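You operate a simulated robot arm through the tools that you are given. There is no shell and no other tool.

Carry out the task below with a simulated two-armed robot. There is one attempt and no reset: what you move stays moved.

Task
Hold the teal clamp on the floor of the blue tray steady with one hand and flip the slide of the teal clamp the other way with the other.

The check looks at the end state, three seconds after you hand in, the way a careful person would. Anything else that was tipped, shoved, dropped, spilled or broken makes it a failure.

Robot
Two 7-joint arms with two-finger parallel grippers on one trunk, on a base that drives. Base frame: it is fixed to the floor where the robot stands at the start and does not move with it; the origin is under the middle of the robot, x ahead of it, y to its left, z up. Units: mm, rad, N and s.
The left shoulder is at the start at [45, 101, 1110], the right one opposite. With the tool pointing down near the work surface each hand reaches from about 200 to 520 mm from the robot's upright axis, wherever it stands, measured 20 degrees to its own side. Places, roughly: slide of the teal clamp [200, 2400, 800]; teal clamp [250, 2500, 750]. Payload 2.4 kg a hand.
Tool frame (each hand has its own): the origin (TCP) lies between the finger pads and is the grasp point; the fingertips stand 24 mm ahead of it; z points along the fingers, y is the line along which they close. Largest opening 68 mm; finger width 17, thickness 10; the body of the gripper, 40 by 70 mm, starts 41 mm behind the TCP.
Orientation is told as [roll, pitch, yaw] about the base's x, y, z axes, in that order, counted from this pose: with the fingers straight down and closing along the base's y, the tool's x points along the base's -x, its y along +y and its z along -z.

Tools
- The arms move only by the tool servo_tool. It takes "left_increments", "right_increments" or both (then of equal length, played together; a hand with none holds still); each is one flat list of numbers, 7 for each row, row after row: the turn, a rotation vector about the tool's x, y, z in rad, then the shift along the tool's x, y, z in mm, then the opening in per cent of the stroke, from 0 (shut) to 100 (fully open). In form: [rx, ry, rz, tx, ty, tz, jaw, rx, ry, rz, tx, ty, tz, jaw, ...]. A call has 1 to 20 rows; each row is the pose to reach, as a shift and turn from the pose commanded when the call began, along the tool's axes at that moment. Each row takes 0.2 s and may step no farther than 50 mm and 0.15 rad from the row before; otherwise, or with a gripper value out of range, the whole call is refused. A pose out of reach is approached as far as the arm can. The call stops where the force on the tool passes 40 N (or 10 N more than at its start, if that is more) or the arm is blocked; 0.2 s more then pass. The fingers move at their own pace (about 72 mm/s each) and stop on an object; they squeeze with about 26 N. The grip force told is the motor's: it shows also when the fingers shut on nothing. Time passes only in rows, and 0.2 s behind the last, so rows that repeat a pose let the fingers close. It gives the time, the measured TCP pose, the force on the tool (base axes), the opening and the grip force at its end, in the units of the frame above (readings bear some noise), with the torque about the TCP (base axes, N m) and any sound that the robot's microphone picked up.
- Cameras (640 x 400 px; columns grow to the right, rows downward): "scene" is now at [126.7, -0.4, 1257.1]; the picture's right is [0.02, -1.00, 0.00], its down [-0.69, -0.01, -0.73] and it looks along [0.73, 0.01, -0.69] (base axes); focal length 250 px, centre (320, 200). "left" rides on the left gripper at [84, -11, -75] in its tool frame; the picture's right is [0.13, 0.99, 0.00], its down [-0.60, 0.08, -0.79] and it looks along [-0.79, 0.10, 0.61] (tool axes); focal length 251 px, centre (320, 200). "right" rides on the right gripper at [84, 11, -75] in its tool frame; the picture's right is [-0.13, 0.99, 0.00], its down [-0.60, -0.08, -0.79] and it looks along [-0.79, -0.10, 0.61] (tool axes); focal length 251 px, centre (320, 200). There is no depth. A picture from a camera that has moved, and an enlarged one, comes with that camera's place and axes in the base frame and with its lens.
- snapshot(camera): a new picture of that camera. The clock stands still meanwhile.
- slide_trunk(by): slides the trunk up (or, below 0, down) by that many mm; the arms and the scene camera ride with it, the base frame stays. It gives what a move gives, with no picture.
- steer(legs): drives the robot by 1 to 6 legs, each [ahead, left, turn to the left] in mm, mm and rad, along the robot's own axes; the way and the turn of a leg run together, so that a leg with both is an arc; at most 1500 mm and 3.142 rad a leg. The arms and the cameras ride along, it lands a little off, and it stops where it bumps. It gives what a move gives.
- pan_tilt(pan, tilt): turns the head with the scene camera to pan (to the left, within 1.501 rad either way) and tilt (down, from -0.506 to 1.204), counted from straight ahead of the robot. It gives what a move gives.
- enlarge(camera, box): a new picture of the part [left, top, right, bottom] of that camera's present view, enlarged. The clock stands still meanwhile.
- finish_job(): hands the job in; it is judged then, once.

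Nothing tells you exact positions but the pictures and the camera data. Unless the task says otherwise, let go and move clear before handing in.

The tools are called after ">>>" as name(argument=value, ...) on one line, values as JSON. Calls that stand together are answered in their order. servo_tool: Moves the arms, as the interface text tells. Its arguments: {"type":"object","properties":{"left_increments":{"type":"array"},"right_increments":{"type":"array"}},"required":[]} The other tools are called the same way: slide_trunk (by) slides the trunk up or down; steer (legs) drives the base; pan_tilt (pan, tilt) turns the head that bears the scene camera; snapshot (camera) takes a picture; enlarge (camera, box) takes an enlarged picture of a part of a camera's view; finish_job () hands the job in.

At the start:

```text
time_s: 0.0
left_eef_pos: [292.1, 144.5, 1067.6]
left_ee_rot: [-0.003, 0.002, 0.002]
left_ft_force: [0.3, 1.0, 0.1]
left_moment: [0.01, -0.02, -0.01]
left_gripper_width: 67.9
left_grip_force: 0.2
right_eef_pos: [352.1, -134.4, 1022.4]
right_ee_rot: [0.0, 0.001, -0.002]
right_ft_force: [-0.3, -0.7, 0.5]
right_moment: [0.01, 0.02, -0.02]
right_gripper_width: 67.8
right_grip_force: 0.1
trunk travel left (down, up): [-325.0, 524.0]
robot x, y, heading: [-1.7, 1.5, -0.003]
head pan, tilt: [0.017, 0.756]
```

scene: 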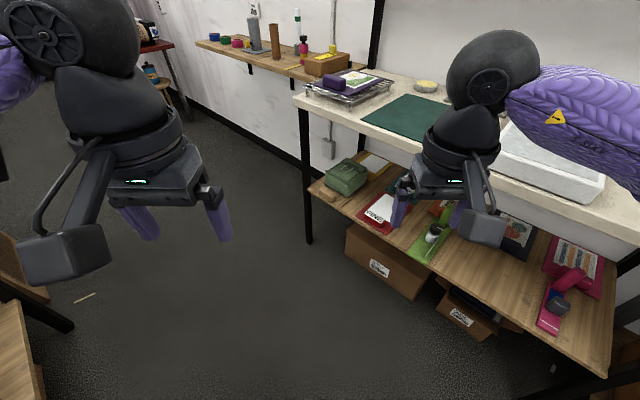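
right: 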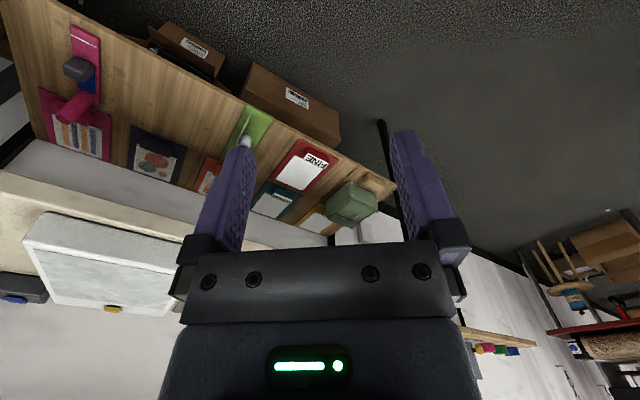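
left: 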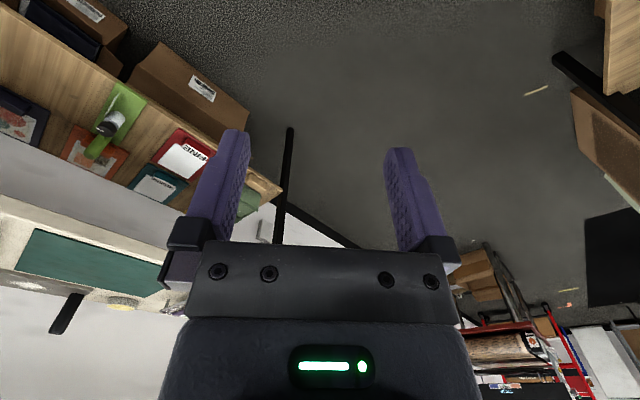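

The scene camera shows a workbench on the right and a shelf ahead; the teal clamp should be about 2.5 m to my left, out of view. I'll turn the head left to look first.

>>> pan_tilt(pan=1.45, tilt=0.4)

>>> snapshot(camera="scene")

```text
time_s: 1.6
left_eef_pos: [292.6, 143.7, 1065.2]
left_ee_rot: [0.0, 0.002, 0.002]
left_ft_force: [-0.1, -0.9, -0.9]
left_moment: [0.0, 0.0, -0.01]
left_gripper_width: 68.1
left_grip_force: 0.0
right_eef_pos: [351.4, -134.2, 1022.9]
right_ee_rot: [-0.001, 0.0, -0.003]
right_ft_force: [0.3, 0.6, -0.4]
right_moment: [-0.02, 0.02, 0.05]
right_gripper_width: 68.2
right_grip_force: 0.0
trunk travel left (down, up): [-325.0, 524.0]
robot x, y, heading: [2.4, 1.7, -0.003]
head pan, tilt: [1.45, 0.4]
```

```text
taken
camera scene: at [55.3, 90.1, 1288.7], right [0.99, -0.12, 0.0], down [-0.05, -0.39, -0.92], along [0.11, 0.91, -0.39], focal length 250 px, centre (320, 200)
```

scene: 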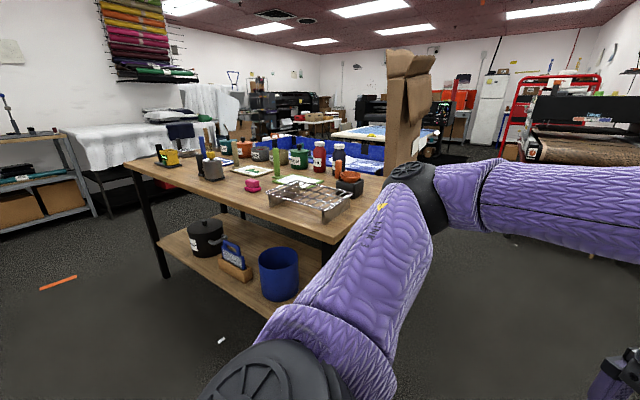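

The table to my left has jars and bottles on it; the clamp should project near pixel (310,153). Let me enlarge that area.

>>> enlarge(camera="scene", box=[220, 100, 400, 212])

>>> enlarge(camera="scene", box=[100, 120, 260, 220])

```text
3.56 times, centred on (310, 156) of scene
camera zoom: at [55.3, 90.1, 1288.7], right [0.99, -0.12, 0.0], down [-0.05, -0.39, -0.92], along [0.11, 0.91, -0.39], focal length 889 px, centre (356, 356)
```

zoom: 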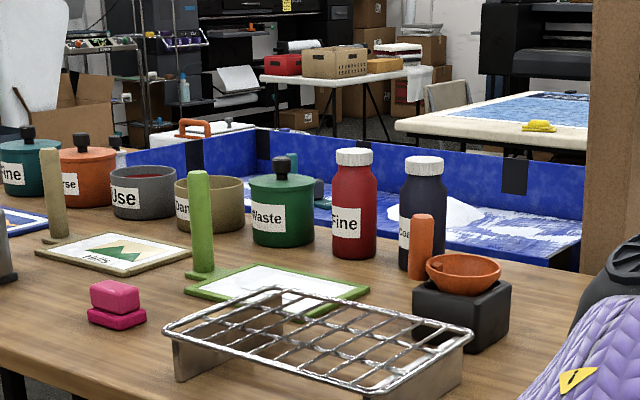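

```text
4.00 times, centred on (180, 170) of scene
camera zoom: at [55.3, 90.1, 1288.7], right [0.99, -0.12, 0.0], down [-0.05, -0.39, -0.92], along [0.11, 0.91, -0.39], focal length 1000 px, centre (880, 320)
```

zoom: 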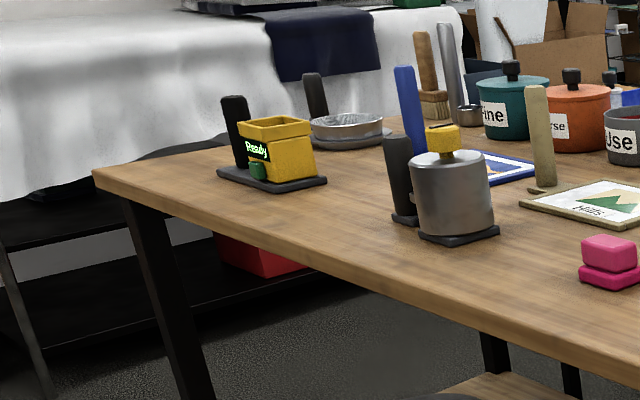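

The blue tray is a large walled bed behind the table, and something teal is just visible inside it behind the green pot. I'll turn the robot to face it, so the arm isn't blocking the view.

>>> steer(legs=[[0, 0, 1.45]])

>>> pan_tilt(pan=0.0, tilt=0.3)

>>> snapshot(camera="scene")

```text
time_s: 5.5
left_eef_pos: [-104.3, 309.8, 1066.7]
left_ee_rot: [-0.001, 0.003, 1.444]
left_ft_force: [0.2, -0.1, -0.5]
left_moment: [-0.02, 0.01, 0.01]
left_gripper_width: 68.2
left_grip_force: 0.1
right_eef_pos: [180.6, 331.2, 1023.0]
right_ee_rot: [0.001, -0.001, 1.44]
right_ft_force: [0.2, 0.5, -0.4]
right_moment: [-0.02, -0.01, -0.01]
right_gripper_width: 67.7
right_grip_force: 0.1
trunk travel left (down, up): [-325.0, 524.0]
robot x, y, heading: [0.4, 0.1, 1.443]
head pan, tilt: [1.45, 0.4]
```

```text
time_s: 7.1
left_eef_pos: [-106.0, 308.6, 1066.5]
left_ee_rot: [-0.003, 0.002, 1.443]
left_ft_force: [0.3, -0.1, 0.3]
left_moment: [0.04, -0.01, 0.02]
left_gripper_width: 67.9
left_grip_force: 0.0
right_eef_pos: [179.2, 331.2, 1021.3]
right_ee_rot: [0.0, 0.0, 1.441]
right_ft_force: [0.3, 0.7, -0.5]
right_moment: [0.01, 0.01, -0.04]
right_gripper_width: 67.9
right_grip_force: 0.1
trunk travel left (down, up): [-325.0, 524.0]
robot x, y, heading: [0.2, -4.7, 1.441]
head pan, tilt: [0.0, 0.3]
```

```text
taken
camera scene: at [17.8, 134.3, 1298.0], right [0.99, -0.13, 0.0], down [-0.04, -0.29, -0.96], along [0.12, 0.95, -0.3], focal length 250 px, centre (320, 200)
```

scene: 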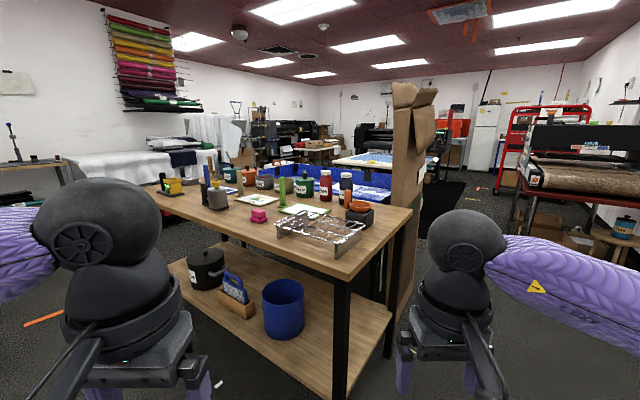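

I see the table with clutter ahead, the blue tray behind it and a tall cardboard stand at its right end. Raising the trunk will give a better overview of the tray.

>>> slide_trunk(by=510)

>>> pan_tilt(pan=0.0, tilt=0.45)

>>> snapshot(camera="scene")

>>> enlarge(camera="scene", box=[220, 90, 420, 215])

```text
refused: 510 is not a number from -400 to 400
```

```text
time_s: 7.8
left_eef_pos: [-104.4, 308.4, 1065.3]
left_ee_rot: [-0.002, 0.002, 1.443]
left_ft_force: [0.3, 0.0, 0.4]
left_moment: [-0.01, 0.01, -0.01]
left_gripper_width: 67.9
left_grip_force: 0.0
right_eef_pos: [179.8, 331.1, 1022.2]
right_ee_rot: [0.0, 0.0, 1.441]
right_ft_force: [1.0, 0.1, 0.1]
right_moment: [0.01, 0.03, 0.01]
right_gripper_width: 68.1
right_grip_force: 0.0
trunk travel left (down, up): [-325.0, 524.0]
robot x, y, heading: [-0.7, -4.0, 1.444]
head pan, tilt: [0.0, 0.45]
```

```text
taken
camera scene: at [17.6, 132.8, 1284.1], right [0.99, -0.13, 0.0], down [-0.06, -0.43, -0.9], along [0.12, 0.89, -0.43], focal length 250 px, centre (320, 200)
```

scene: 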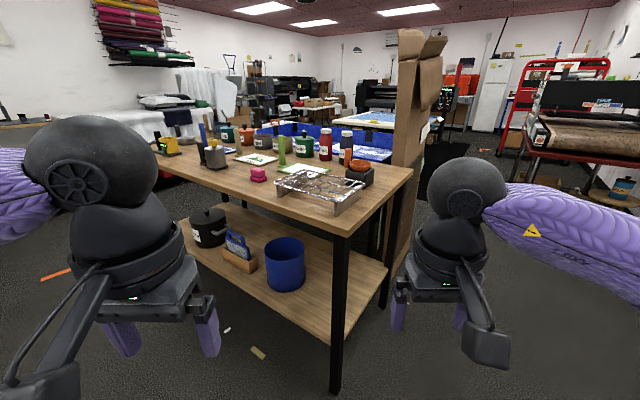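

```text
3.20 times, centred on (320, 152) of scene
camera zoom: at [17.6, 132.8, 1284.1], right [0.99, -0.13, 0.0], down [-0.06, -0.43, -0.9], along [0.12, 0.89, -0.43], focal length 800 px, centre (320, 352)
```

zoom: 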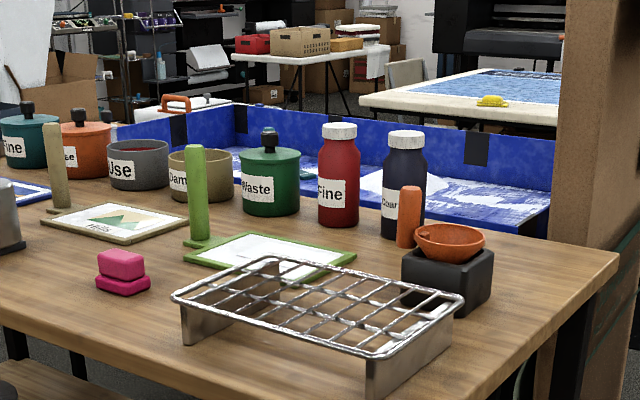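

>>> slide_trunk(by=400)

>>> snapshot(camera="scene")

>>> enlarge(camera="scene", box=[220, 90, 420, 215])

```text
time_s: 11.6
left_eef_pos: [-104.4, 310.4, 1465.9]
left_ee_rot: [-0.002, 0.002, 1.443]
left_ft_force: [0.4, 0.5, -0.4]
left_moment: [-0.02, 0.0, -0.01]
left_gripper_width: 67.6
left_grip_force: 0.1
right_eef_pos: [178.6, 331.8, 1423.1]
right_ee_rot: [0.001, -0.001, 1.441]
right_ft_force: [-0.6, -0.5, -0.2]
right_moment: [0.03, 0.02, 0.0]
right_gripper_width: 67.9
right_grip_force: 0.1
trunk travel left (down, up): [-725.0, 124.0]
robot x, y, heading: [-1.7, -0.8, 1.442]
head pan, tilt: [0.0, 0.45]
```

```text
taken
camera scene: at [13.4, 100.3, 1685.4], right [0.99, -0.13, 0.0], down [-0.06, -0.43, -0.9], along [0.12, 0.89, -0.44], focal length 250 px, centre (320, 200)
```

scene: 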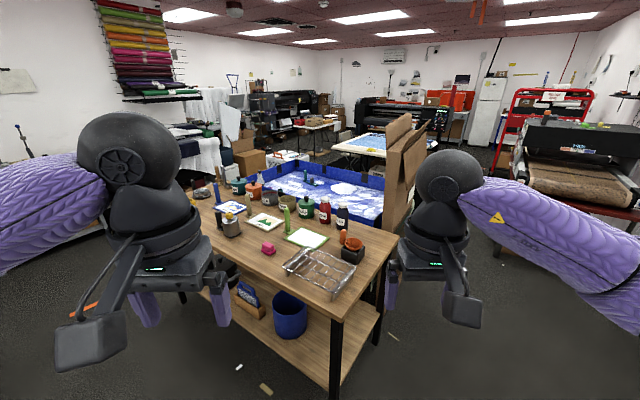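

```text
3.20 times, centred on (320, 152) of scene
camera zoom: at [13.4, 100.3, 1685.4], right [0.99, -0.13, 0.0], down [-0.06, -0.43, -0.9], along [0.12, 0.89, -0.44], focal length 800 px, centre (320, 352)
```

zoom: 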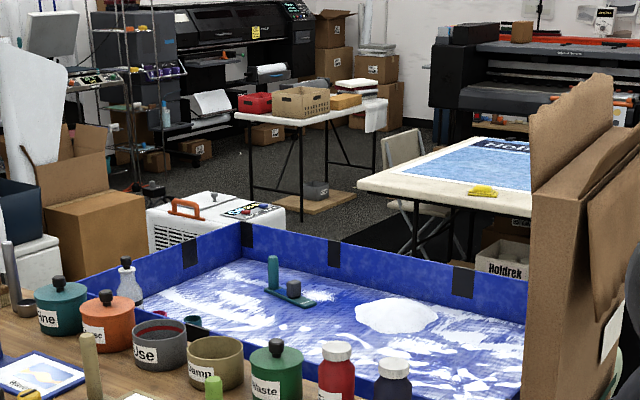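

From up here the tray's inside is visible: the teal clamp stands toward its back, with a teal upright, a base bar and a grey block. I'll zoom in further.

>>> enlarge(camera="scene", box=[290, 160, 334, 188])

>>> enlarge(camera="scene", box=[230, 130, 400, 236])

```text
14.29 times, centred on (312, 174) of scene
camera zoom: at [13.4, 100.3, 1685.4], right [0.99, -0.13, 0.0], down [-0.06, -0.43, -0.9], along [0.12, 0.89, -0.44], focal length 3571 px, centre (434, 571)
```

zoom: 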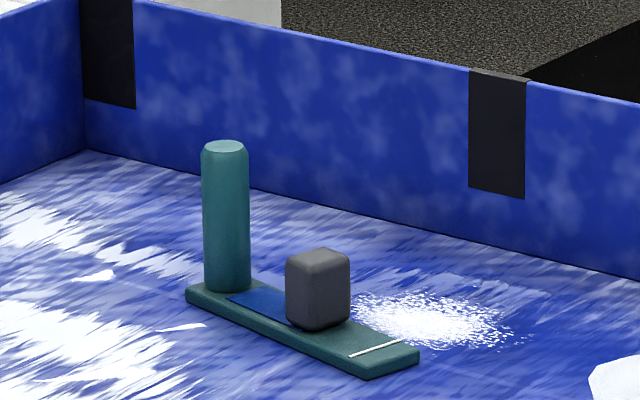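

```text
3.76 times, centred on (315, 183) of scene
camera zoom: at [13.4, 100.3, 1685.4], right [0.99, -0.13, 0.0], down [-0.06, -0.43, -0.9], along [0.12, 0.89, -0.44], focal length 941 px, centre (339, 264)
```

zoom: 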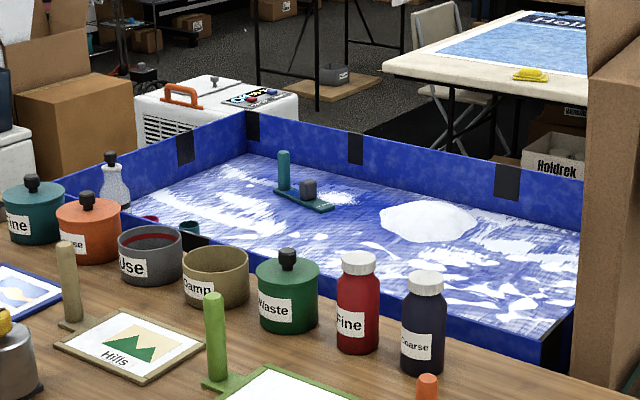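

The clamp is a teal base bar with an upright post and a grey slide block. It sits about 200 mm from the tray's far (back) wall, with a roughly 0.9 m aisle behind the tray. I'll go round the right side of the table and cardboard with the trunk raised, in stages.

>>> steer(legs=[[0, 0, -0.64], [1000, -130, 0]])

>>> pan_tilt(pan=0.5, tilt=0.5)

>>> snapshot(camera="scene")

```text
time_s: 18.6
left_eef_pos: [877.7, 952.0, 1465.9]
left_ee_rot: [-0.003, 0.002, 0.824]
left_ft_force: [0.2, 0.2, 0.0]
left_moment: [0.0, -0.02, 0.0]
left_gripper_width: 67.8
left_grip_force: 0.0
right_eef_pos: [1121.1, 805.6, 1422.9]
right_ee_rot: [0.0, 0.0, 0.818]
right_ft_force: [0.4, 0.0, 0.6]
right_moment: [-0.01, -0.01, -0.03]
right_gripper_width: 68.0
right_grip_force: 0.1
trunk travel left (down, up): [-725.0, 124.0]
robot x, y, heading: [783.1, 642.4, 0.822]
head pan, tilt: [0.0, 0.45]
```

```text
time_s: 19.5
left_eef_pos: [876.2, 952.6, 1466.2]
left_ee_rot: [-0.002, 0.001, 0.824]
left_ft_force: [-0.2, 0.1, 0.0]
left_moment: [-0.01, 0.02, -0.02]
left_gripper_width: 68.0
left_grip_force: 0.0
right_eef_pos: [1121.6, 804.3, 1423.2]
right_ee_rot: [0.001, 0.001, 0.819]
right_ft_force: [0.6, 0.7, -1.3]
right_moment: [-0.02, 0.02, 0.0]
right_gripper_width: 67.8
right_grip_force: 0.0
trunk travel left (down, up): [-725.0, 124.0]
robot x, y, heading: [784.0, 638.3, 0.823]
head pan, tilt: [0.499, 0.499]
```

```text
taken
camera scene: at [813.4, 734.2, 1681.0], right [0.97, -0.25, 0.0], down [-0.12, -0.46, -0.88], along [0.22, 0.85, -0.48], focal length 250 px, centre (320, 200)
```

scene: 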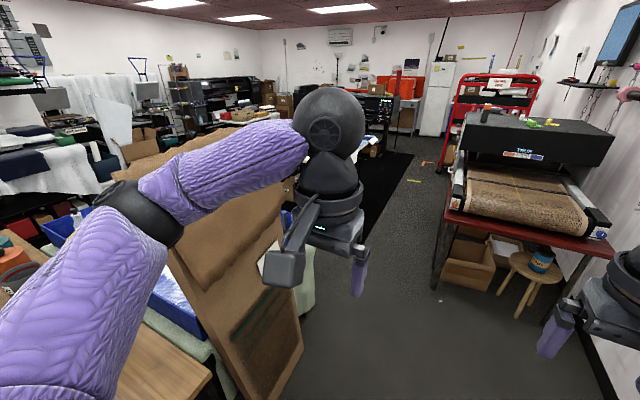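

The cardboard panel is about 0.55 m to my left and the dryer is ahead on the right. I'll sidestep slightly right as I pass the cardboard, then check again.

>>> steer(legs=[[400, -120, 0], [900, 0, 0]])

>>> pan_tilt(pan=1.4, tilt=0.5)

>>> snapshot(camera="scene")

```text
time_s: 26.3
left_eef_pos: [1837.5, 1816.3, 1467.0]
left_ee_rot: [-0.002, 0.001, 0.833]
left_ft_force: [0.7, -0.7, 0.2]
left_moment: [0.04, 0.01, 0.01]
left_gripper_width: 68.2
left_grip_force: 0.0
right_eef_pos: [2084.9, 1670.7, 1423.3]
right_ee_rot: [-0.001, 0.001, 0.828]
right_ft_force: [-0.8, -0.1, -0.5]
right_moment: [-0.02, -0.01, -0.03]
right_gripper_width: 68.0
right_grip_force: 0.2
trunk travel left (down, up): [-725.0, 124.0]
robot x, y, heading: [1745.5, 1500.5, 0.829]
head pan, tilt: [0.499, 0.499]
```

```text
time_s: 27.5
left_eef_pos: [1838.6, 1815.4, 1466.0]
left_ee_rot: [0.0, 0.003, 0.835]
left_ft_force: [-1.0, 0.2, -0.7]
left_moment: [0.0, 0.01, 0.01]
left_gripper_width: 67.6
left_grip_force: 0.1
right_eef_pos: [2084.5, 1669.3, 1422.2]
right_ee_rot: [-0.002, 0.002, 0.829]
right_ft_force: [-0.4, 0.4, 0.1]
right_moment: [-0.01, -0.01, 0.0]
right_gripper_width: 68.0
right_grip_force: 0.1
trunk travel left (down, up): [-725.0, 124.0]
robot x, y, heading: [1748.2, 1499.8, 0.829]
head pan, tilt: [1.4, 0.499]
```

```text
taken
camera scene: at [1699.3, 1580.1, 1681.0], right [0.79, 0.61, 0.0], down [0.29, -0.38, -0.88], along [-0.54, 0.69, -0.48], focal length 250 px, centre (320, 200)
```

scene: 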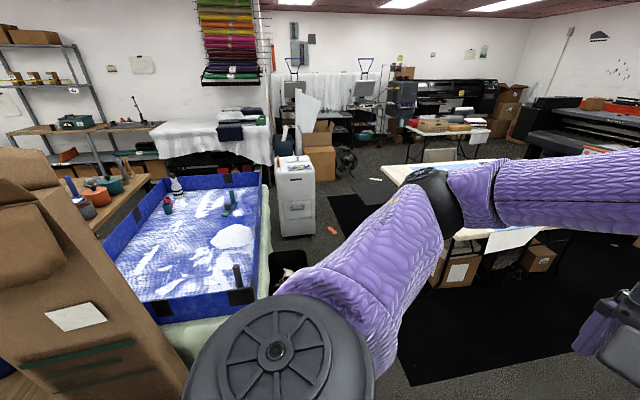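

The tray is now in clear view, and I notice a dark bin standing behind the tray near where I'd want to park. I'll zoom in on that and on the clamp.

>>> enlarge(camera="scene", box=[200, 150, 360, 300])

>>> enlarge(camera="scene", box=[200, 180, 264, 220])

```text
2.67 times, centred on (280, 225) of scene
camera zoom: at [1699.3, 1580.1, 1681.0], right [0.79, 0.61, 0.0], down [0.29, -0.38, -0.88], along [-0.54, 0.69, -0.48], focal length 667 px, centre (427, 133)
```

zoom: 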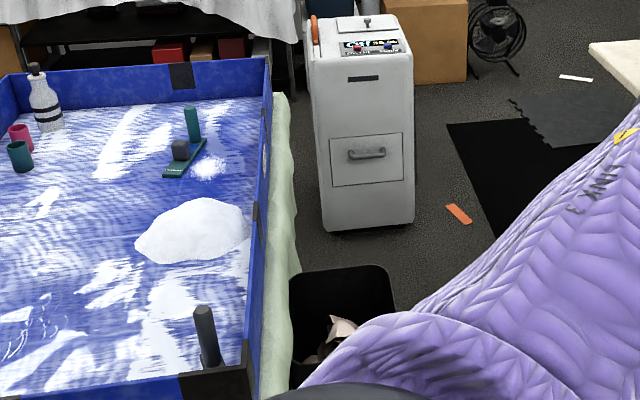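

```text
10.00 times, centred on (232, 200) of scene
camera zoom: at [1699.3, 1580.1, 1681.0], right [0.79, 0.61, 0.0], down [0.29, -0.38, -0.88], along [-0.54, 0.69, -0.48], focal length 2500 px, centre (1200, 200)
```

zoom: 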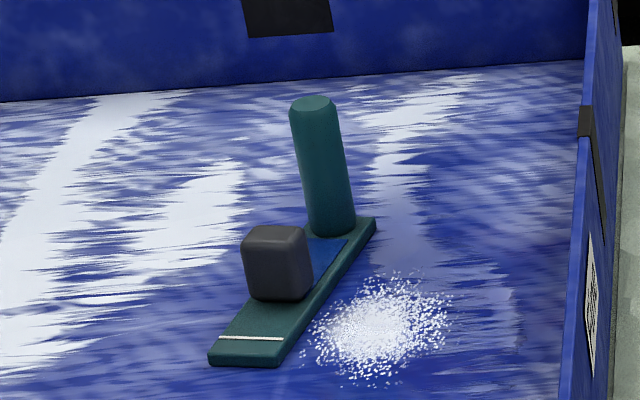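

Triangulating two views puts the post top near (174, 2486, 862), the slide block near (230, 2400, 786) and the tray wall top at z≈876. A bin and a white unit limit where I can park, so I'll look down to see the size of my base.

>>> pan_tilt(pan=0.0, tilt=1.2)

>>> snapshot(camera="scene")

>>> pan_tilt(pan=1.0, tilt=1.2)

>>> snapshot(camera="scene")

```text
time_s: 29.1
left_eef_pos: [1839.0, 1814.6, 1466.4]
left_ee_rot: [-0.002, 0.002, 0.835]
left_ft_force: [0.6, 0.0, -0.5]
left_moment: [0.01, 0.05, -0.01]
left_gripper_width: 67.8
left_grip_force: 0.1
right_eef_pos: [2083.9, 1670.0, 1423.5]
right_ee_rot: [-0.001, -0.001, 0.829]
right_ft_force: [-0.7, -0.6, 0.3]
right_moment: [0.01, 0.01, -0.01]
right_gripper_width: 68.4
right_grip_force: 0.3
trunk travel left (down, up): [-725.0, 124.0]
robot x, y, heading: [1744.1, 1505.3, 0.829]
head pan, tilt: [0.0, 1.201]
```

```text
taken
camera scene: at [1792.7, 1549.6, 1627.4], right [0.74, -0.67, 0.0], down [-0.63, -0.69, -0.36], along [0.24, 0.27, -0.93], focal length 250 px, centre (320, 200)
```

scene: 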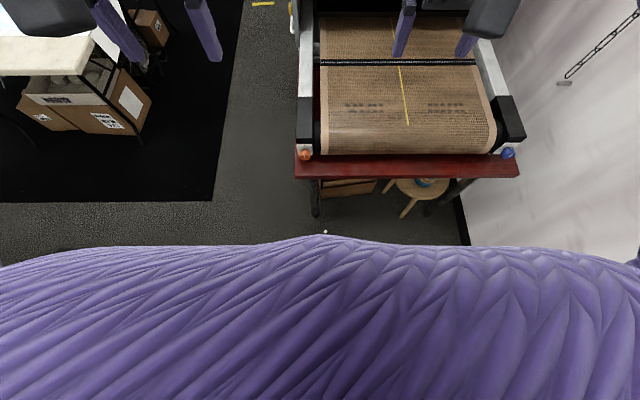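

```text
time_s: 30.3
left_eef_pos: [1838.5, 1816.4, 1466.7]
left_ee_rot: [-0.002, 0.001, 0.833]
left_ft_force: [-0.2, 0.3, -0.6]
left_moment: [-0.03, 0.02, -0.01]
left_gripper_width: 68.0
left_grip_force: 0.0
right_eef_pos: [2084.9, 1670.1, 1422.9]
right_ee_rot: [-0.001, -0.001, 0.83]
right_ft_force: [0.1, 0.0, -0.3]
right_moment: [-0.02, 0.02, -0.03]
right_gripper_width: 68.0
right_grip_force: 0.0
trunk travel left (down, up): [-725.0, 124.0]
robot x, y, heading: [1749.7, 1503.2, 0.829]
head pan, tilt: [1.0, 1.201]
```

```text
taken
camera scene: at [1740.7, 1562.2, 1627.3], right [0.97, 0.26, 0.0], down [0.24, -0.9, -0.36], along [-0.09, 0.35, -0.93], focal length 250 px, centre (320, 200)
```

scene: 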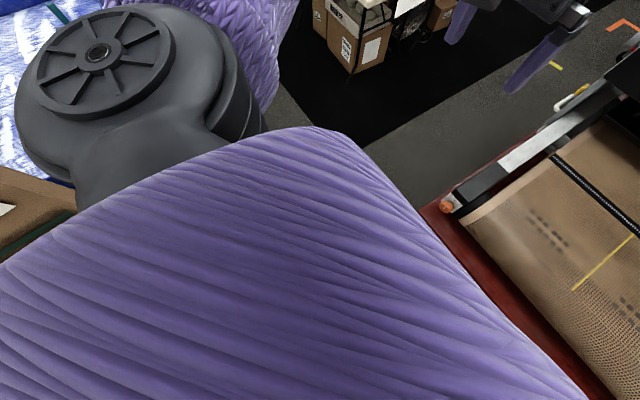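

My base isn't visible from above, and the dryer is about half a metre ahead. I'll sidestep left into the aisle behind the tray and turn to look along it.

>>> steer(legs=[[0, 420, 0], [330, 120, 0], [0, 0, 1.59]])

>>> pan_tilt(pan=0.15, tilt=0.6)

>>> snapshot(camera="scene")

```text
time_s: 38.7
left_eef_pos: [1260.8, 2182.8, 1466.4]
left_ee_rot: [-0.003, 0.003, 2.429]
left_ft_force: [0.2, 0.2, -0.2]
left_moment: [-0.02, -0.01, -0.02]
left_gripper_width: 68.0
left_grip_force: 0.0
right_eef_pos: [1399.0, 2432.4, 1423.9]
right_ee_rot: [-0.001, 0.001, 2.425]
right_ft_force: [-1.0, 0.0, 0.5]
right_moment: [0.0, -0.01, -0.04]
right_gripper_width: 68.1
right_grip_force: 0.0
trunk travel left (down, up): [-725.0, 124.0]
robot x, y, heading: [1576.4, 2099.7, 2.434]
head pan, tilt: [1.0, 1.201]
```

```text
time_s: 39.9
left_eef_pos: [1260.9, 2182.5, 1466.7]
left_ee_rot: [-0.001, 0.002, 2.428]
left_ft_force: [-0.1, 0.1, -0.6]
left_moment: [0.0, -0.01, -0.01]
left_gripper_width: 67.8
left_grip_force: 0.0
right_eef_pos: [1399.7, 2432.0, 1423.2]
right_ee_rot: [0.001, -0.001, 2.427]
right_ft_force: [0.0, 0.4, 0.0]
right_moment: [-0.01, -0.01, -0.04]
right_gripper_width: 67.9
right_grip_force: 0.1
trunk travel left (down, up): [-725.0, 124.0]
robot x, y, heading: [1577.7, 2098.3, 2.429]
head pan, tilt: [0.15, 0.6]
```

```text
taken
camera scene: at [1493.7, 2152.1, 1671.9], right [0.53, 0.85, 0.0], down [0.48, -0.3, -0.82], along [-0.7, 0.44, -0.57], focal length 250 px, centre (320, 200)
```

scene: 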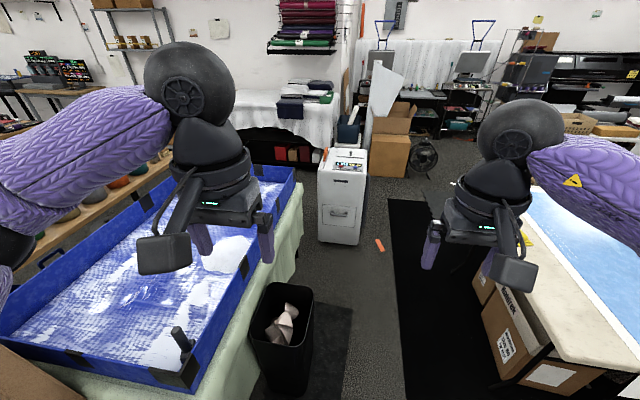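

The bin and white unit are now clearly visible, and the left gripper hides the clamp. I'll zoom on the bin and the gap between it and the white unit to plan parking.

>>> enlarge(camera="scene", box=[200, 240, 360, 400])

>>> enlarge(camera="scene", box=[220, 140, 400, 260])

```text
2.50 times, centred on (280, 320) of scene
camera zoom: at [1493.7, 2152.1, 1671.9], right [0.53, 0.85, 0.0], down [0.48, -0.3, -0.82], along [-0.7, 0.44, -0.57], focal length 625 px, centre (420, -100)
```

zoom: 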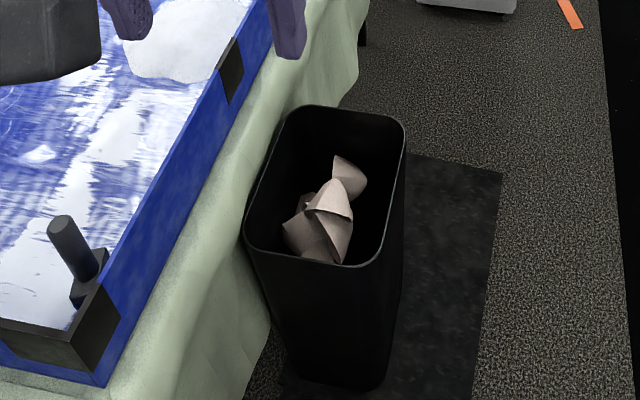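

```text
3.33 times, centred on (310, 200) of scene
camera zoom: at [1493.7, 2152.1, 1671.9], right [0.53, 0.85, 0.0], down [0.48, -0.3, -0.82], along [-0.7, 0.44, -0.57], focal length 833 px, centre (353, 200)
```

zoom: 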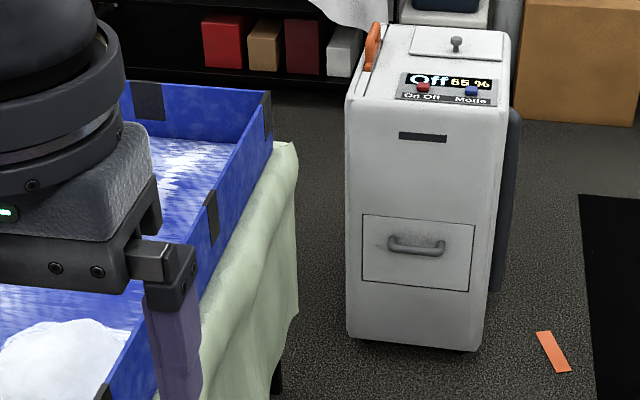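

The bin spans along-tray from about 380 mm right of the clamp onward, so there's a ~0.9 m gap behind the tray, right behind the clamp. I'll drive along the middle of the aisle to that gap.

>>> steer(legs=[[300, -270, 0], [950, 0, 0], [0, 0, 1.562]])

>>> pan_tilt(pan=0.0, tilt=0.85)

>>> snapshot(camera="scene")

```text
time_s: 50.8
left_eef_pos: [752.9, 2813.8, 1466.6]
left_ee_rot: [-0.003, 0.002, -2.294]
left_ft_force: [0.0, -0.4, -0.4]
left_moment: [0.01, -0.01, -0.02]
left_gripper_width: 68.0
left_grip_force: 0.0
right_eef_pos: [504.3, 2954.3, 1423.6]
right_ee_rot: [-0.001, 0.001, -2.297]
right_ft_force: [0.1, 0.0, 0.6]
right_moment: [-0.03, 0.04, 0.0]
right_gripper_width: 68.4
right_grip_force: 0.1
trunk travel left (down, up): [-725.0, 124.0]
robot x, y, heading: [839.8, 3128.2, -2.295]
head pan, tilt: [0.15, 0.6]
```

```text
time_s: 51.5
left_eef_pos: [752.9, 2813.5, 1466.1]
left_ee_rot: [-0.002, 0.002, -2.293]
left_ft_force: [0.3, -0.6, 0.7]
left_moment: [-0.01, 0.0, 0.01]
left_gripper_width: 68.1
left_grip_force: 0.0
right_eef_pos: [503.0, 2953.8, 1424.2]
right_ee_rot: [0.0, 0.0, -2.296]
right_ft_force: [0.5, 0.0, -0.4]
right_moment: [0.02, 0.02, -0.03]
right_gripper_width: 67.9
right_grip_force: 0.0
trunk travel left (down, up): [-725.0, 124.0]
robot x, y, heading: [839.5, 3130.8, -2.296]
head pan, tilt: [0.0, 0.85]
```

```text
taken
camera scene: at [779.5, 3059.2, 1651.1], right [-0.75, 0.66, 0.0], down [0.5, 0.56, -0.66], along [-0.44, -0.49, -0.75], focal length 250 px, centre (320, 200)
```

scene: 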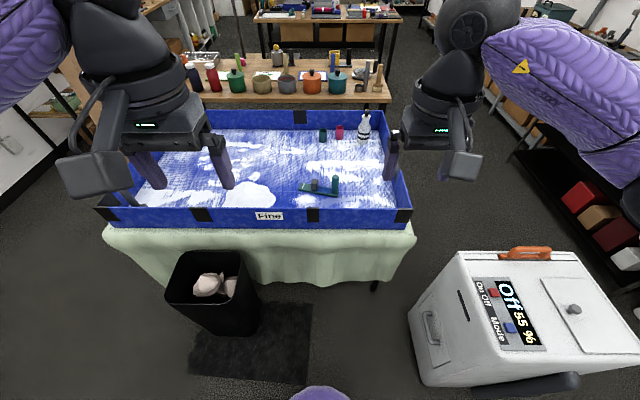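

I'm now facing the tray from behind, with the bin to the left and the white unit to the right, and the clamp straight ahead. I'll zoom in on the clamp.

>>> enlarge(camera="scene", box=[270, 160, 366, 220])

>>> enlarge(camera="scene", box=[160, 200, 480, 400])

```text
6.67 times, centred on (318, 190) of scene
camera zoom: at [779.5, 3059.2, 1651.1], right [-0.75, 0.66, 0.0], down [0.5, 0.56, -0.66], along [-0.44, -0.49, -0.75], focal length 1666 px, centre (333, 267)
```

zoom: 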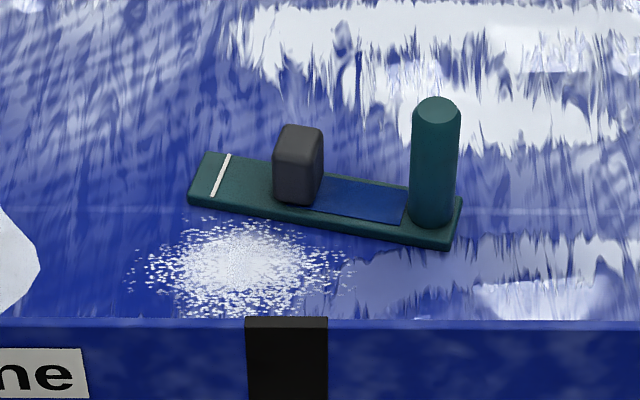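

```text
2.00 times, centred on (320, 300) of scene
camera zoom: at [779.5, 3059.2, 1651.1], right [-0.75, 0.66, 0.0], down [0.5, 0.56, -0.66], along [-0.44, -0.49, -0.75], focal length 500 px, centre (320, 0)
```

zoom: 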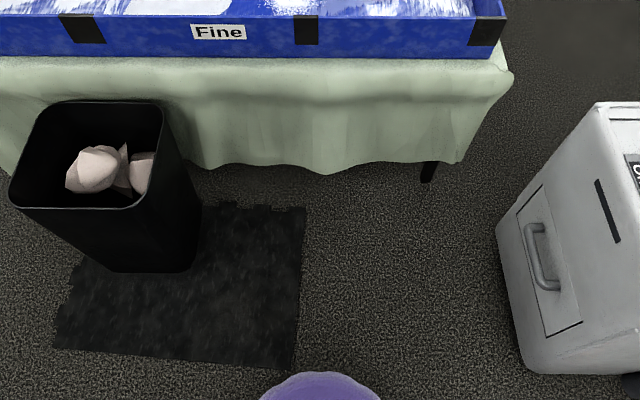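

Viewed from behind, the slide block is toward the white-line end (my left), with the empty blue track between it and the post (my right). So the slide has to be pushed toward the post, with the right hand holding the post and the left hand pushing. I'll move closer carefully.

>>> steer(legs=[[300, 0, 0]])

>>> pan_tilt(pan=0.0, tilt=1.2)

>>> snapshot(camera="scene")

```text
time_s: 53.6
left_eef_pos: [559.9, 2590.0, 1466.5]
left_ee_rot: [-0.003, 0.001, -2.283]
left_ft_force: [-0.8, 0.2, 0.4]
left_moment: [0.0, 0.01, 0.0]
left_gripper_width: 68.0
left_grip_force: 0.0
right_eef_pos: [309.9, 2727.7, 1424.5]
right_ee_rot: [0.0, 0.002, -2.289]
right_ft_force: [0.3, 0.2, -0.3]
right_moment: [0.0, -0.03, 0.01]
right_gripper_width: 67.8
right_grip_force: 0.1
trunk travel left (down, up): [-725.0, 124.0]
robot x, y, heading: [647.5, 2907.0, -2.287]
head pan, tilt: [0.0, 0.85]
```

```text
time_s: 54.4
left_eef_pos: [559.5, 2589.8, 1465.2]
left_ee_rot: [-0.004, 0.002, -2.285]
left_ft_force: [0.6, 0.9, 1.0]
left_moment: [0.0, 0.03, 0.03]
left_gripper_width: 68.1
left_grip_force: 0.0
right_eef_pos: [310.3, 2730.0, 1423.1]
right_ee_rot: [0.0, 0.0, -2.291]
right_ft_force: [-1.0, -0.3, -0.2]
right_moment: [0.01, -0.02, -0.01]
right_gripper_width: 68.3
right_grip_force: 0.0
trunk travel left (down, up): [-725.0, 124.0]
robot x, y, heading: [644.1, 2904.7, -2.29]
head pan, tilt: [0.0, 1.201]
```

```text
taken
camera scene: at [599.9, 2853.6, 1627.4], right [-0.75, 0.66, 0.0], down [0.61, 0.7, -0.36], along [-0.24, -0.27, -0.93], focal length 250 px, centre (320, 200)
```

scene: 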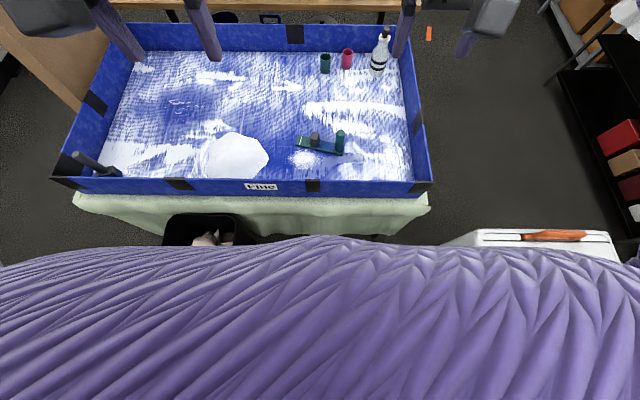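

I'm now about 430 mm from the tray's back wall. I'll zoom on the clamp from this steeper view to refine positions.

>>> enlarge(camera="scene", box=[272, 115, 368, 175])

>>> enlarge(camera="scene", box=[150, 150, 470, 260])

```text
6.67 times, centred on (320, 145) of scene
camera zoom: at [599.9, 2853.6, 1627.4], right [-0.75, 0.66, 0.0], down [0.61, 0.7, -0.36], along [-0.24, -0.27, -0.93], focal length 1666 px, centre (320, 567)
```

zoom: 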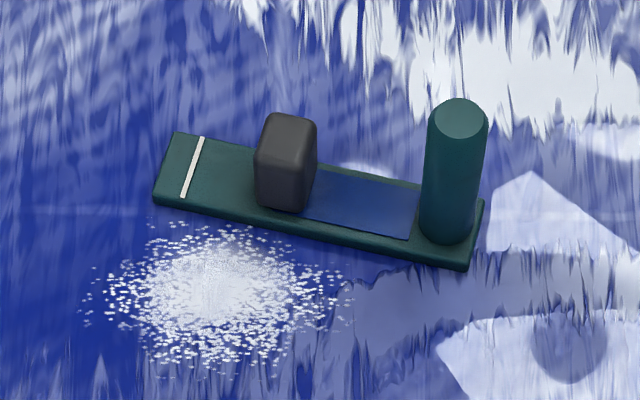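

```text
2.00 times, centred on (310, 205) of scene
camera zoom: at [599.9, 2853.6, 1627.4], right [-0.75, 0.66, 0.0], down [0.61, 0.7, -0.36], along [-0.24, -0.27, -0.93], focal length 500 px, centre (340, 190)
```

zoom: 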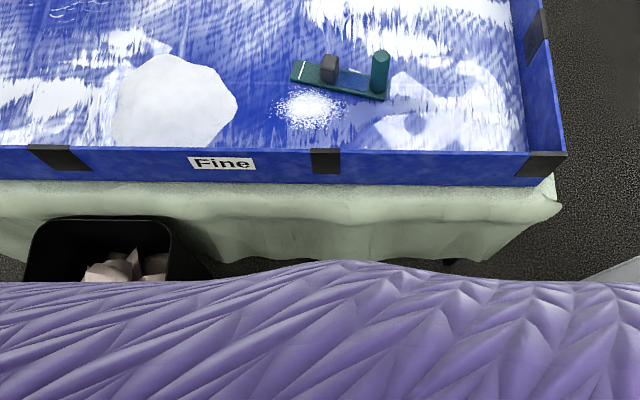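

The post axis is near (171.5, 2482) and the slide near (229, 2399), with the bar running along direction (0.57, −0.82). Before moving closer, I'll tilt the right hand so its camera can look down at the gap between my base and the cloth.

>>> servo_tool(right_increments=[0, 0.15, 0, 0, 0, 0, 100, 0, 0.3, 0, 0, 0, 0, 100, 0, 0.45, 0, 0, 0, 0, 100, 0, 0.6, 0, 0, 0, 0, 100, 0, 0.75, 0, 0, 0, 0, 100])

>>> snapshot(camera="right")

```text
time_s: 55.6
left_eef_pos: [560.4, 2589.6, 1465.7]
left_ee_rot: [-0.004, 0.002, -2.285]
left_ft_force: [-0.1, -0.5, 0.6]
left_moment: [0.0, -0.04, 0.02]
left_gripper_width: 67.9
left_grip_force: 0.1
right_eef_pos: [313.9, 2728.9, 1423.3]
right_ee_rot: [0.003, 0.744, -2.288]
right_ft_force: [0.0, 0.5, -1.2]
right_moment: [-0.02, -0.03, -0.01]
right_gripper_width: 68.2
right_grip_force: 0.1
trunk travel left (down, up): [-725.0, 124.0]
robot x, y, heading: [645.8, 2906.9, -2.289]
head pan, tilt: [0.0, 1.201]
```

```text
taken
camera right: at [327.7, 2729.7, 1536.5], right [0.69, -0.72, -0.09], down [-0.7, -0.69, 0.17], along [-0.18, -0.06, -0.98], focal length 251 px, centre (320, 200)
```

right: 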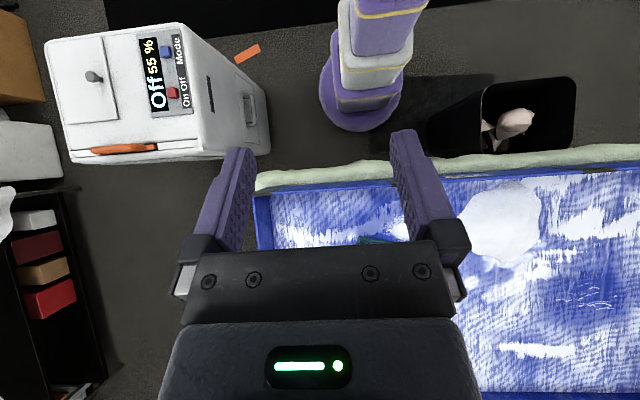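

The wrist camera shows my base as a low round disc of about 225 mm radius, with a clear strip of floor between it and the cloth. I'll zoom in to gauge the height of the disc and the gap.

>>> enlarge(camera="right", box=[260, 0, 480, 200])

```text
2.00 times, centred on (370, 100) of right
camera zoom: at [327.7, 2729.7, 1536.5], right [0.69, -0.72, -0.09], down [-0.7, -0.69, 0.17], along [-0.18, -0.06, -0.98], focal length 503 px, centre (220, 400)
```

zoom: 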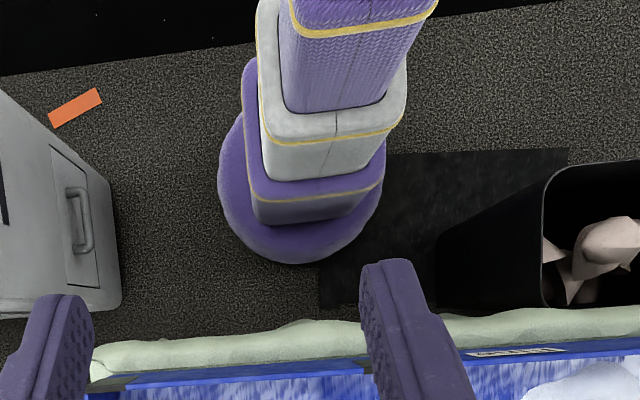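

There's enough floor to close in: the disc is low and the cloth hem hangs well above it. I'll advance 130 mm and re-check the gap with the same camera.

>>> steer(legs=[[130, 0, 0]])

>>> enlarge(camera="right", box=[240, 0, 480, 200])

>>> snapshot(camera="scene")

```text
time_s: 56.9
left_eef_pos: [475.6, 2493.3, 1466.4]
left_ee_rot: [-0.002, 0.003, -2.283]
left_ft_force: [-0.3, -0.1, 0.4]
left_moment: [-0.01, -0.02, 0.0]
left_gripper_width: 67.9
left_grip_force: 0.0
right_eef_pos: [227.8, 2633.2, 1422.6]
right_ee_rot: [0.003, 0.748, -2.288]
right_ft_force: [-0.4, -0.7, -0.6]
right_moment: [0.04, 0.02, -0.01]
right_gripper_width: 68.2
right_grip_force: 0.1
trunk travel left (down, up): [-725.0, 124.0]
robot x, y, heading: [560.3, 2808.3, -2.287]
head pan, tilt: [0.0, 1.201]
```

```text
2.00 times, centred on (360, 100) of right
camera zoom: at [242.1, 2634.2, 1535.4], right [0.68, -0.72, -0.09], down [-0.71, -0.69, 0.17], along [-0.18, -0.06, -0.98], focal length 503 px, centre (240, 400)
```

zoom: 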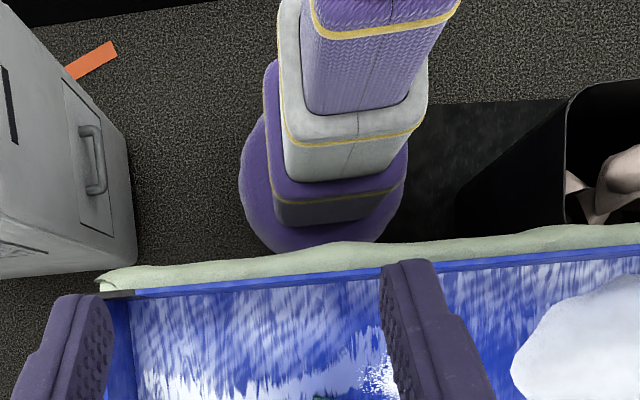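

```text
taken
camera scene: at [515.6, 2756.5, 1627.3], right [-0.75, 0.66, 0.0], down [0.61, 0.7, -0.36], along [-0.24, -0.27, -0.93], focal length 250 px, centre (320, 200)
```

scene: 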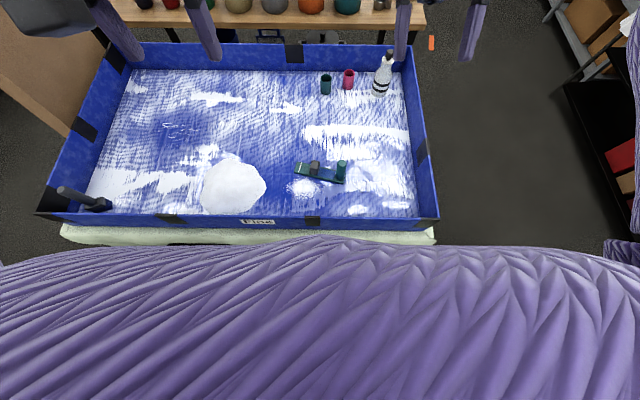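

The base now sits just short of the cloth with no bump. I'll level the right hand again and lower the trunk 300 mm, which keeps the fingertips well above the wall.

>>> servo_tool(right_increments=[0, -0.15, 0, 0, 0, 0, 100, 0, -0.3, 0, 0, 0, 0, 100, 0, -0.45, 0, 0, 0, 0, 100, 0, -0.6, 0, 0, 0, 0, 100, 0, -0.75, 0, 0, 0, 0, 100])

>>> slide_trunk(by=-300)

>>> snapshot(camera="right")

>>> snapshot(camera="left")

```text
time_s: 58.1
left_eef_pos: [477.1, 2495.1, 1467.0]
left_ee_rot: [-0.004, -0.001, -2.283]
left_ft_force: [0.1, 0.4, -0.2]
left_moment: [-0.03, 0.02, 0.0]
left_gripper_width: 68.0
left_grip_force: 0.1
right_eef_pos: [227.6, 2633.8, 1423.6]
right_ee_rot: [0.001, -0.007, -2.29]
right_ft_force: [0.6, -0.9, 0.5]
right_moment: [0.03, -0.04, 0.01]
right_gripper_width: 68.0
right_grip_force: 0.0
trunk travel left (down, up): [-725.0, 124.0]
robot x, y, heading: [559.1, 2810.7, -2.282]
head pan, tilt: [0.0, 1.201]
```

```text
time_s: 61.1
left_eef_pos: [477.1, 2494.2, 1165.4]
left_ee_rot: [-0.001, 0.0, -2.285]
left_ft_force: [-0.2, 0.2, -0.5]
left_moment: [0.0, 0.0, 0.02]
left_gripper_width: 67.8
left_grip_force: 0.1
right_eef_pos: [229.5, 2634.1, 1124.0]
right_ee_rot: [-0.001, -0.005, -2.291]
right_ft_force: [0.7, 0.6, -0.1]
right_moment: [0.01, 0.01, 0.0]
right_gripper_width: 67.7
right_grip_force: 0.1
trunk travel left (down, up): [-425.0, 424.0]
robot x, y, heading: [560.1, 2807.9, -2.285]
head pan, tilt: [0.0, 1.201]
```

```text
taken
camera right: at [291.2, 2690.5, 1198.4], right [0.66, -0.75, 0.0], down [-0.46, -0.4, 0.79], along [-0.6, -0.53, -0.61], focal length 251 px, centre (320, 200)
```

right: 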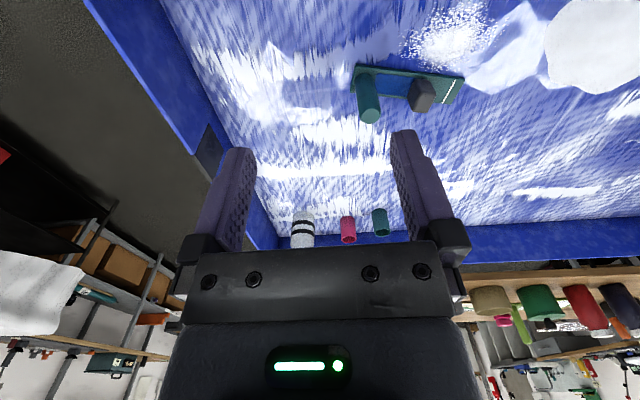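

```text
taken
camera left: at [522.7, 2564.9, 1241.3], right [0.83, -0.55, 0.0], down [-0.33, -0.51, 0.79], along [-0.44, -0.66, -0.61], focal length 251 px, centre (320, 200)
```

left: 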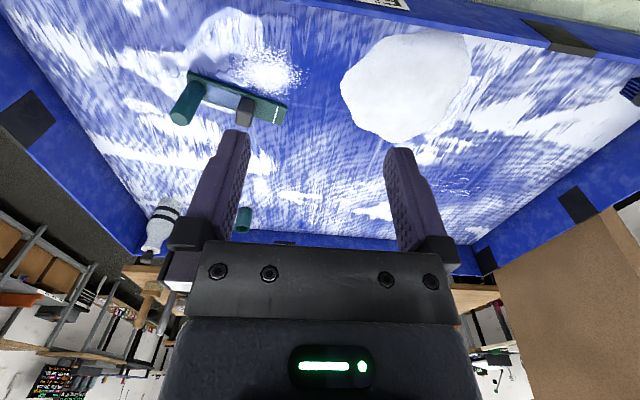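

Both wrist cameras see the clamp. I'll bring the right hand over the post first, still high, turning the jaw to close along the bar and tilting it forward a little for reach.

>>> servo_tool(right_increments=[0, 0, 0.06, -25, 9, 20, 100, 0, 0, 0.12, -51, 19, 50, 100, 0, 0, 0.18, -76, 28, 80, 100, 0, 0, 0.24, -102, 38, 110, 100, 0, 0, 0.24, -127, 47, 140, 100, 0, 0, 0.24, -152, 57, 164, 100])

>>> snapshot(camera="right")

```text
time_s: 62.5
left_eef_pos: [475.8, 2495.2, 1166.1]
left_ee_rot: [-0.002, 0.001, -2.284]
left_ft_force: [0.2, 0.1, 0.5]
left_moment: [0.03, -0.01, -0.01]
left_gripper_width: 67.9
left_grip_force: 0.0
right_eef_pos: [175.2, 2504.0, 965.6]
right_ee_rot: [0.003, -0.003, -2.527]
right_ft_force: [-0.1, -0.1, -0.5]
right_moment: [-0.01, -0.02, 0.01]
right_gripper_width: 68.0
right_grip_force: 0.0
right hand out of reach, approached as far as the arm can: row 6
trunk travel left (down, up): [-425.0, 424.0]
robot x, y, heading: [559.1, 2809.1, -2.286]
head pan, tilt: [0.0, 1.201]
```

```text
taken
camera right: at [249.0, 2542.9, 1041.1], right [0.47, -0.88, 0.0], down [-0.54, -0.28, 0.79], along [-0.7, -0.37, -0.61], focal length 251 px, centre (320, 200)
```

right: 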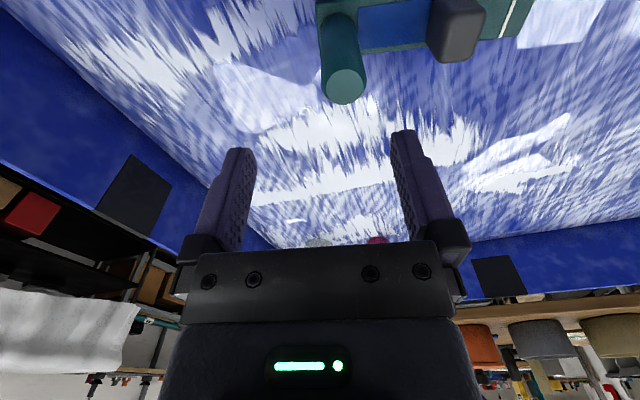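

The right hand falls about 20 mm short with the tool straight down. I'll pitch it so the fingers point forward and down, which extends the reach and still keeps the pads flush with the vertical post.

>>> servo_tool(right_increments=[0, -0.12, 0, 0, 0, 0, 100, 0, -0.24, 0, 0, 0, 0, 100, 0, -0.36, 0, 0, 0, 0, 100, 0, -0.36, 0, 0, 0, 0, 100])

>>> snapshot(camera="right")

```text
time_s: 63.5
left_eef_pos: [477.0, 2493.4, 1167.3]
left_ee_rot: [-0.002, 0.002, -2.286]
left_ft_force: [-0.8, 0.2, -0.3]
left_moment: [0.01, 0.01, 0.02]
left_gripper_width: 67.9
left_grip_force: 0.0
right_eef_pos: [177.7, 2502.3, 967.9]
right_ee_rot: [0.003, -0.363, -2.531]
right_ft_force: [0.3, -0.4, 0.2]
right_moment: [-0.02, 0.01, -0.01]
right_gripper_width: 68.0
right_grip_force: 0.1
trunk travel left (down, up): [-425.0, 424.0]
robot x, y, heading: [559.1, 2812.6, -2.284]
head pan, tilt: [0.0, 1.201]
```

```text
taken
camera right: at [268.3, 2553.6, 1007.8], right [0.47, -0.88, 0.05], down [-0.28, -0.1, 0.96], along [-0.84, -0.46, -0.29], focal length 251 px, centre (320, 200)
```

right: 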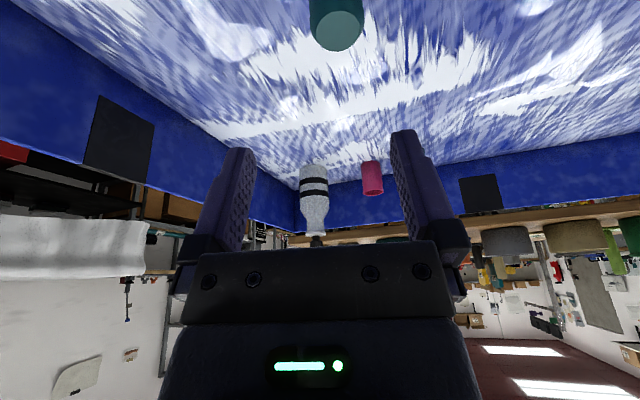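

With this tilt the post top re-triangulates to (172, 2483), matching my estimate. I'll move the right hand directly above the post, then confirm the alignment.

>>> servo_tool(right_increments=[0, 0, 0, 0.7, 6.5, 25, 100, 0, 0, 0, 1.4, 13.1, 50.7, 100, 0, 0, 0, 1.4, 13.1, 50.7, 100])

>>> snapshot(camera="right")

```text
time_s: 64.3
left_eef_pos: [477.6, 2494.7, 1166.1]
left_ee_rot: [-0.002, 0.001, -2.283]
left_ft_force: [1.0, -0.3, -1.0]
left_moment: [-0.02, 0.01, -0.03]
left_gripper_width: 68.0
left_grip_force: 0.1
right_eef_pos: [171.6, 2480.9, 920.6]
right_ee_rot: [0.002, -0.361, -2.529]
right_ft_force: [-1.0, 0.2, -0.7]
right_moment: [-0.01, -0.02, 0.02]
right_gripper_width: 67.9
right_grip_force: 0.1
trunk travel left (down, up): [-425.0, 424.0]
robot x, y, heading: [561.1, 2808.2, -2.285]
head pan, tilt: [0.0, 1.201]
```

```text
taken
camera right: at [262.6, 2532.0, 961.4], right [0.47, -0.88, 0.05], down [-0.28, -0.1, 0.96], along [-0.84, -0.46, -0.29], focal length 251 px, centre (320, 200)
```

right: 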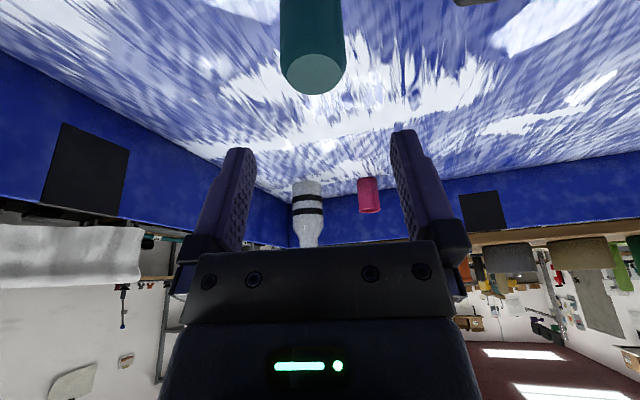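

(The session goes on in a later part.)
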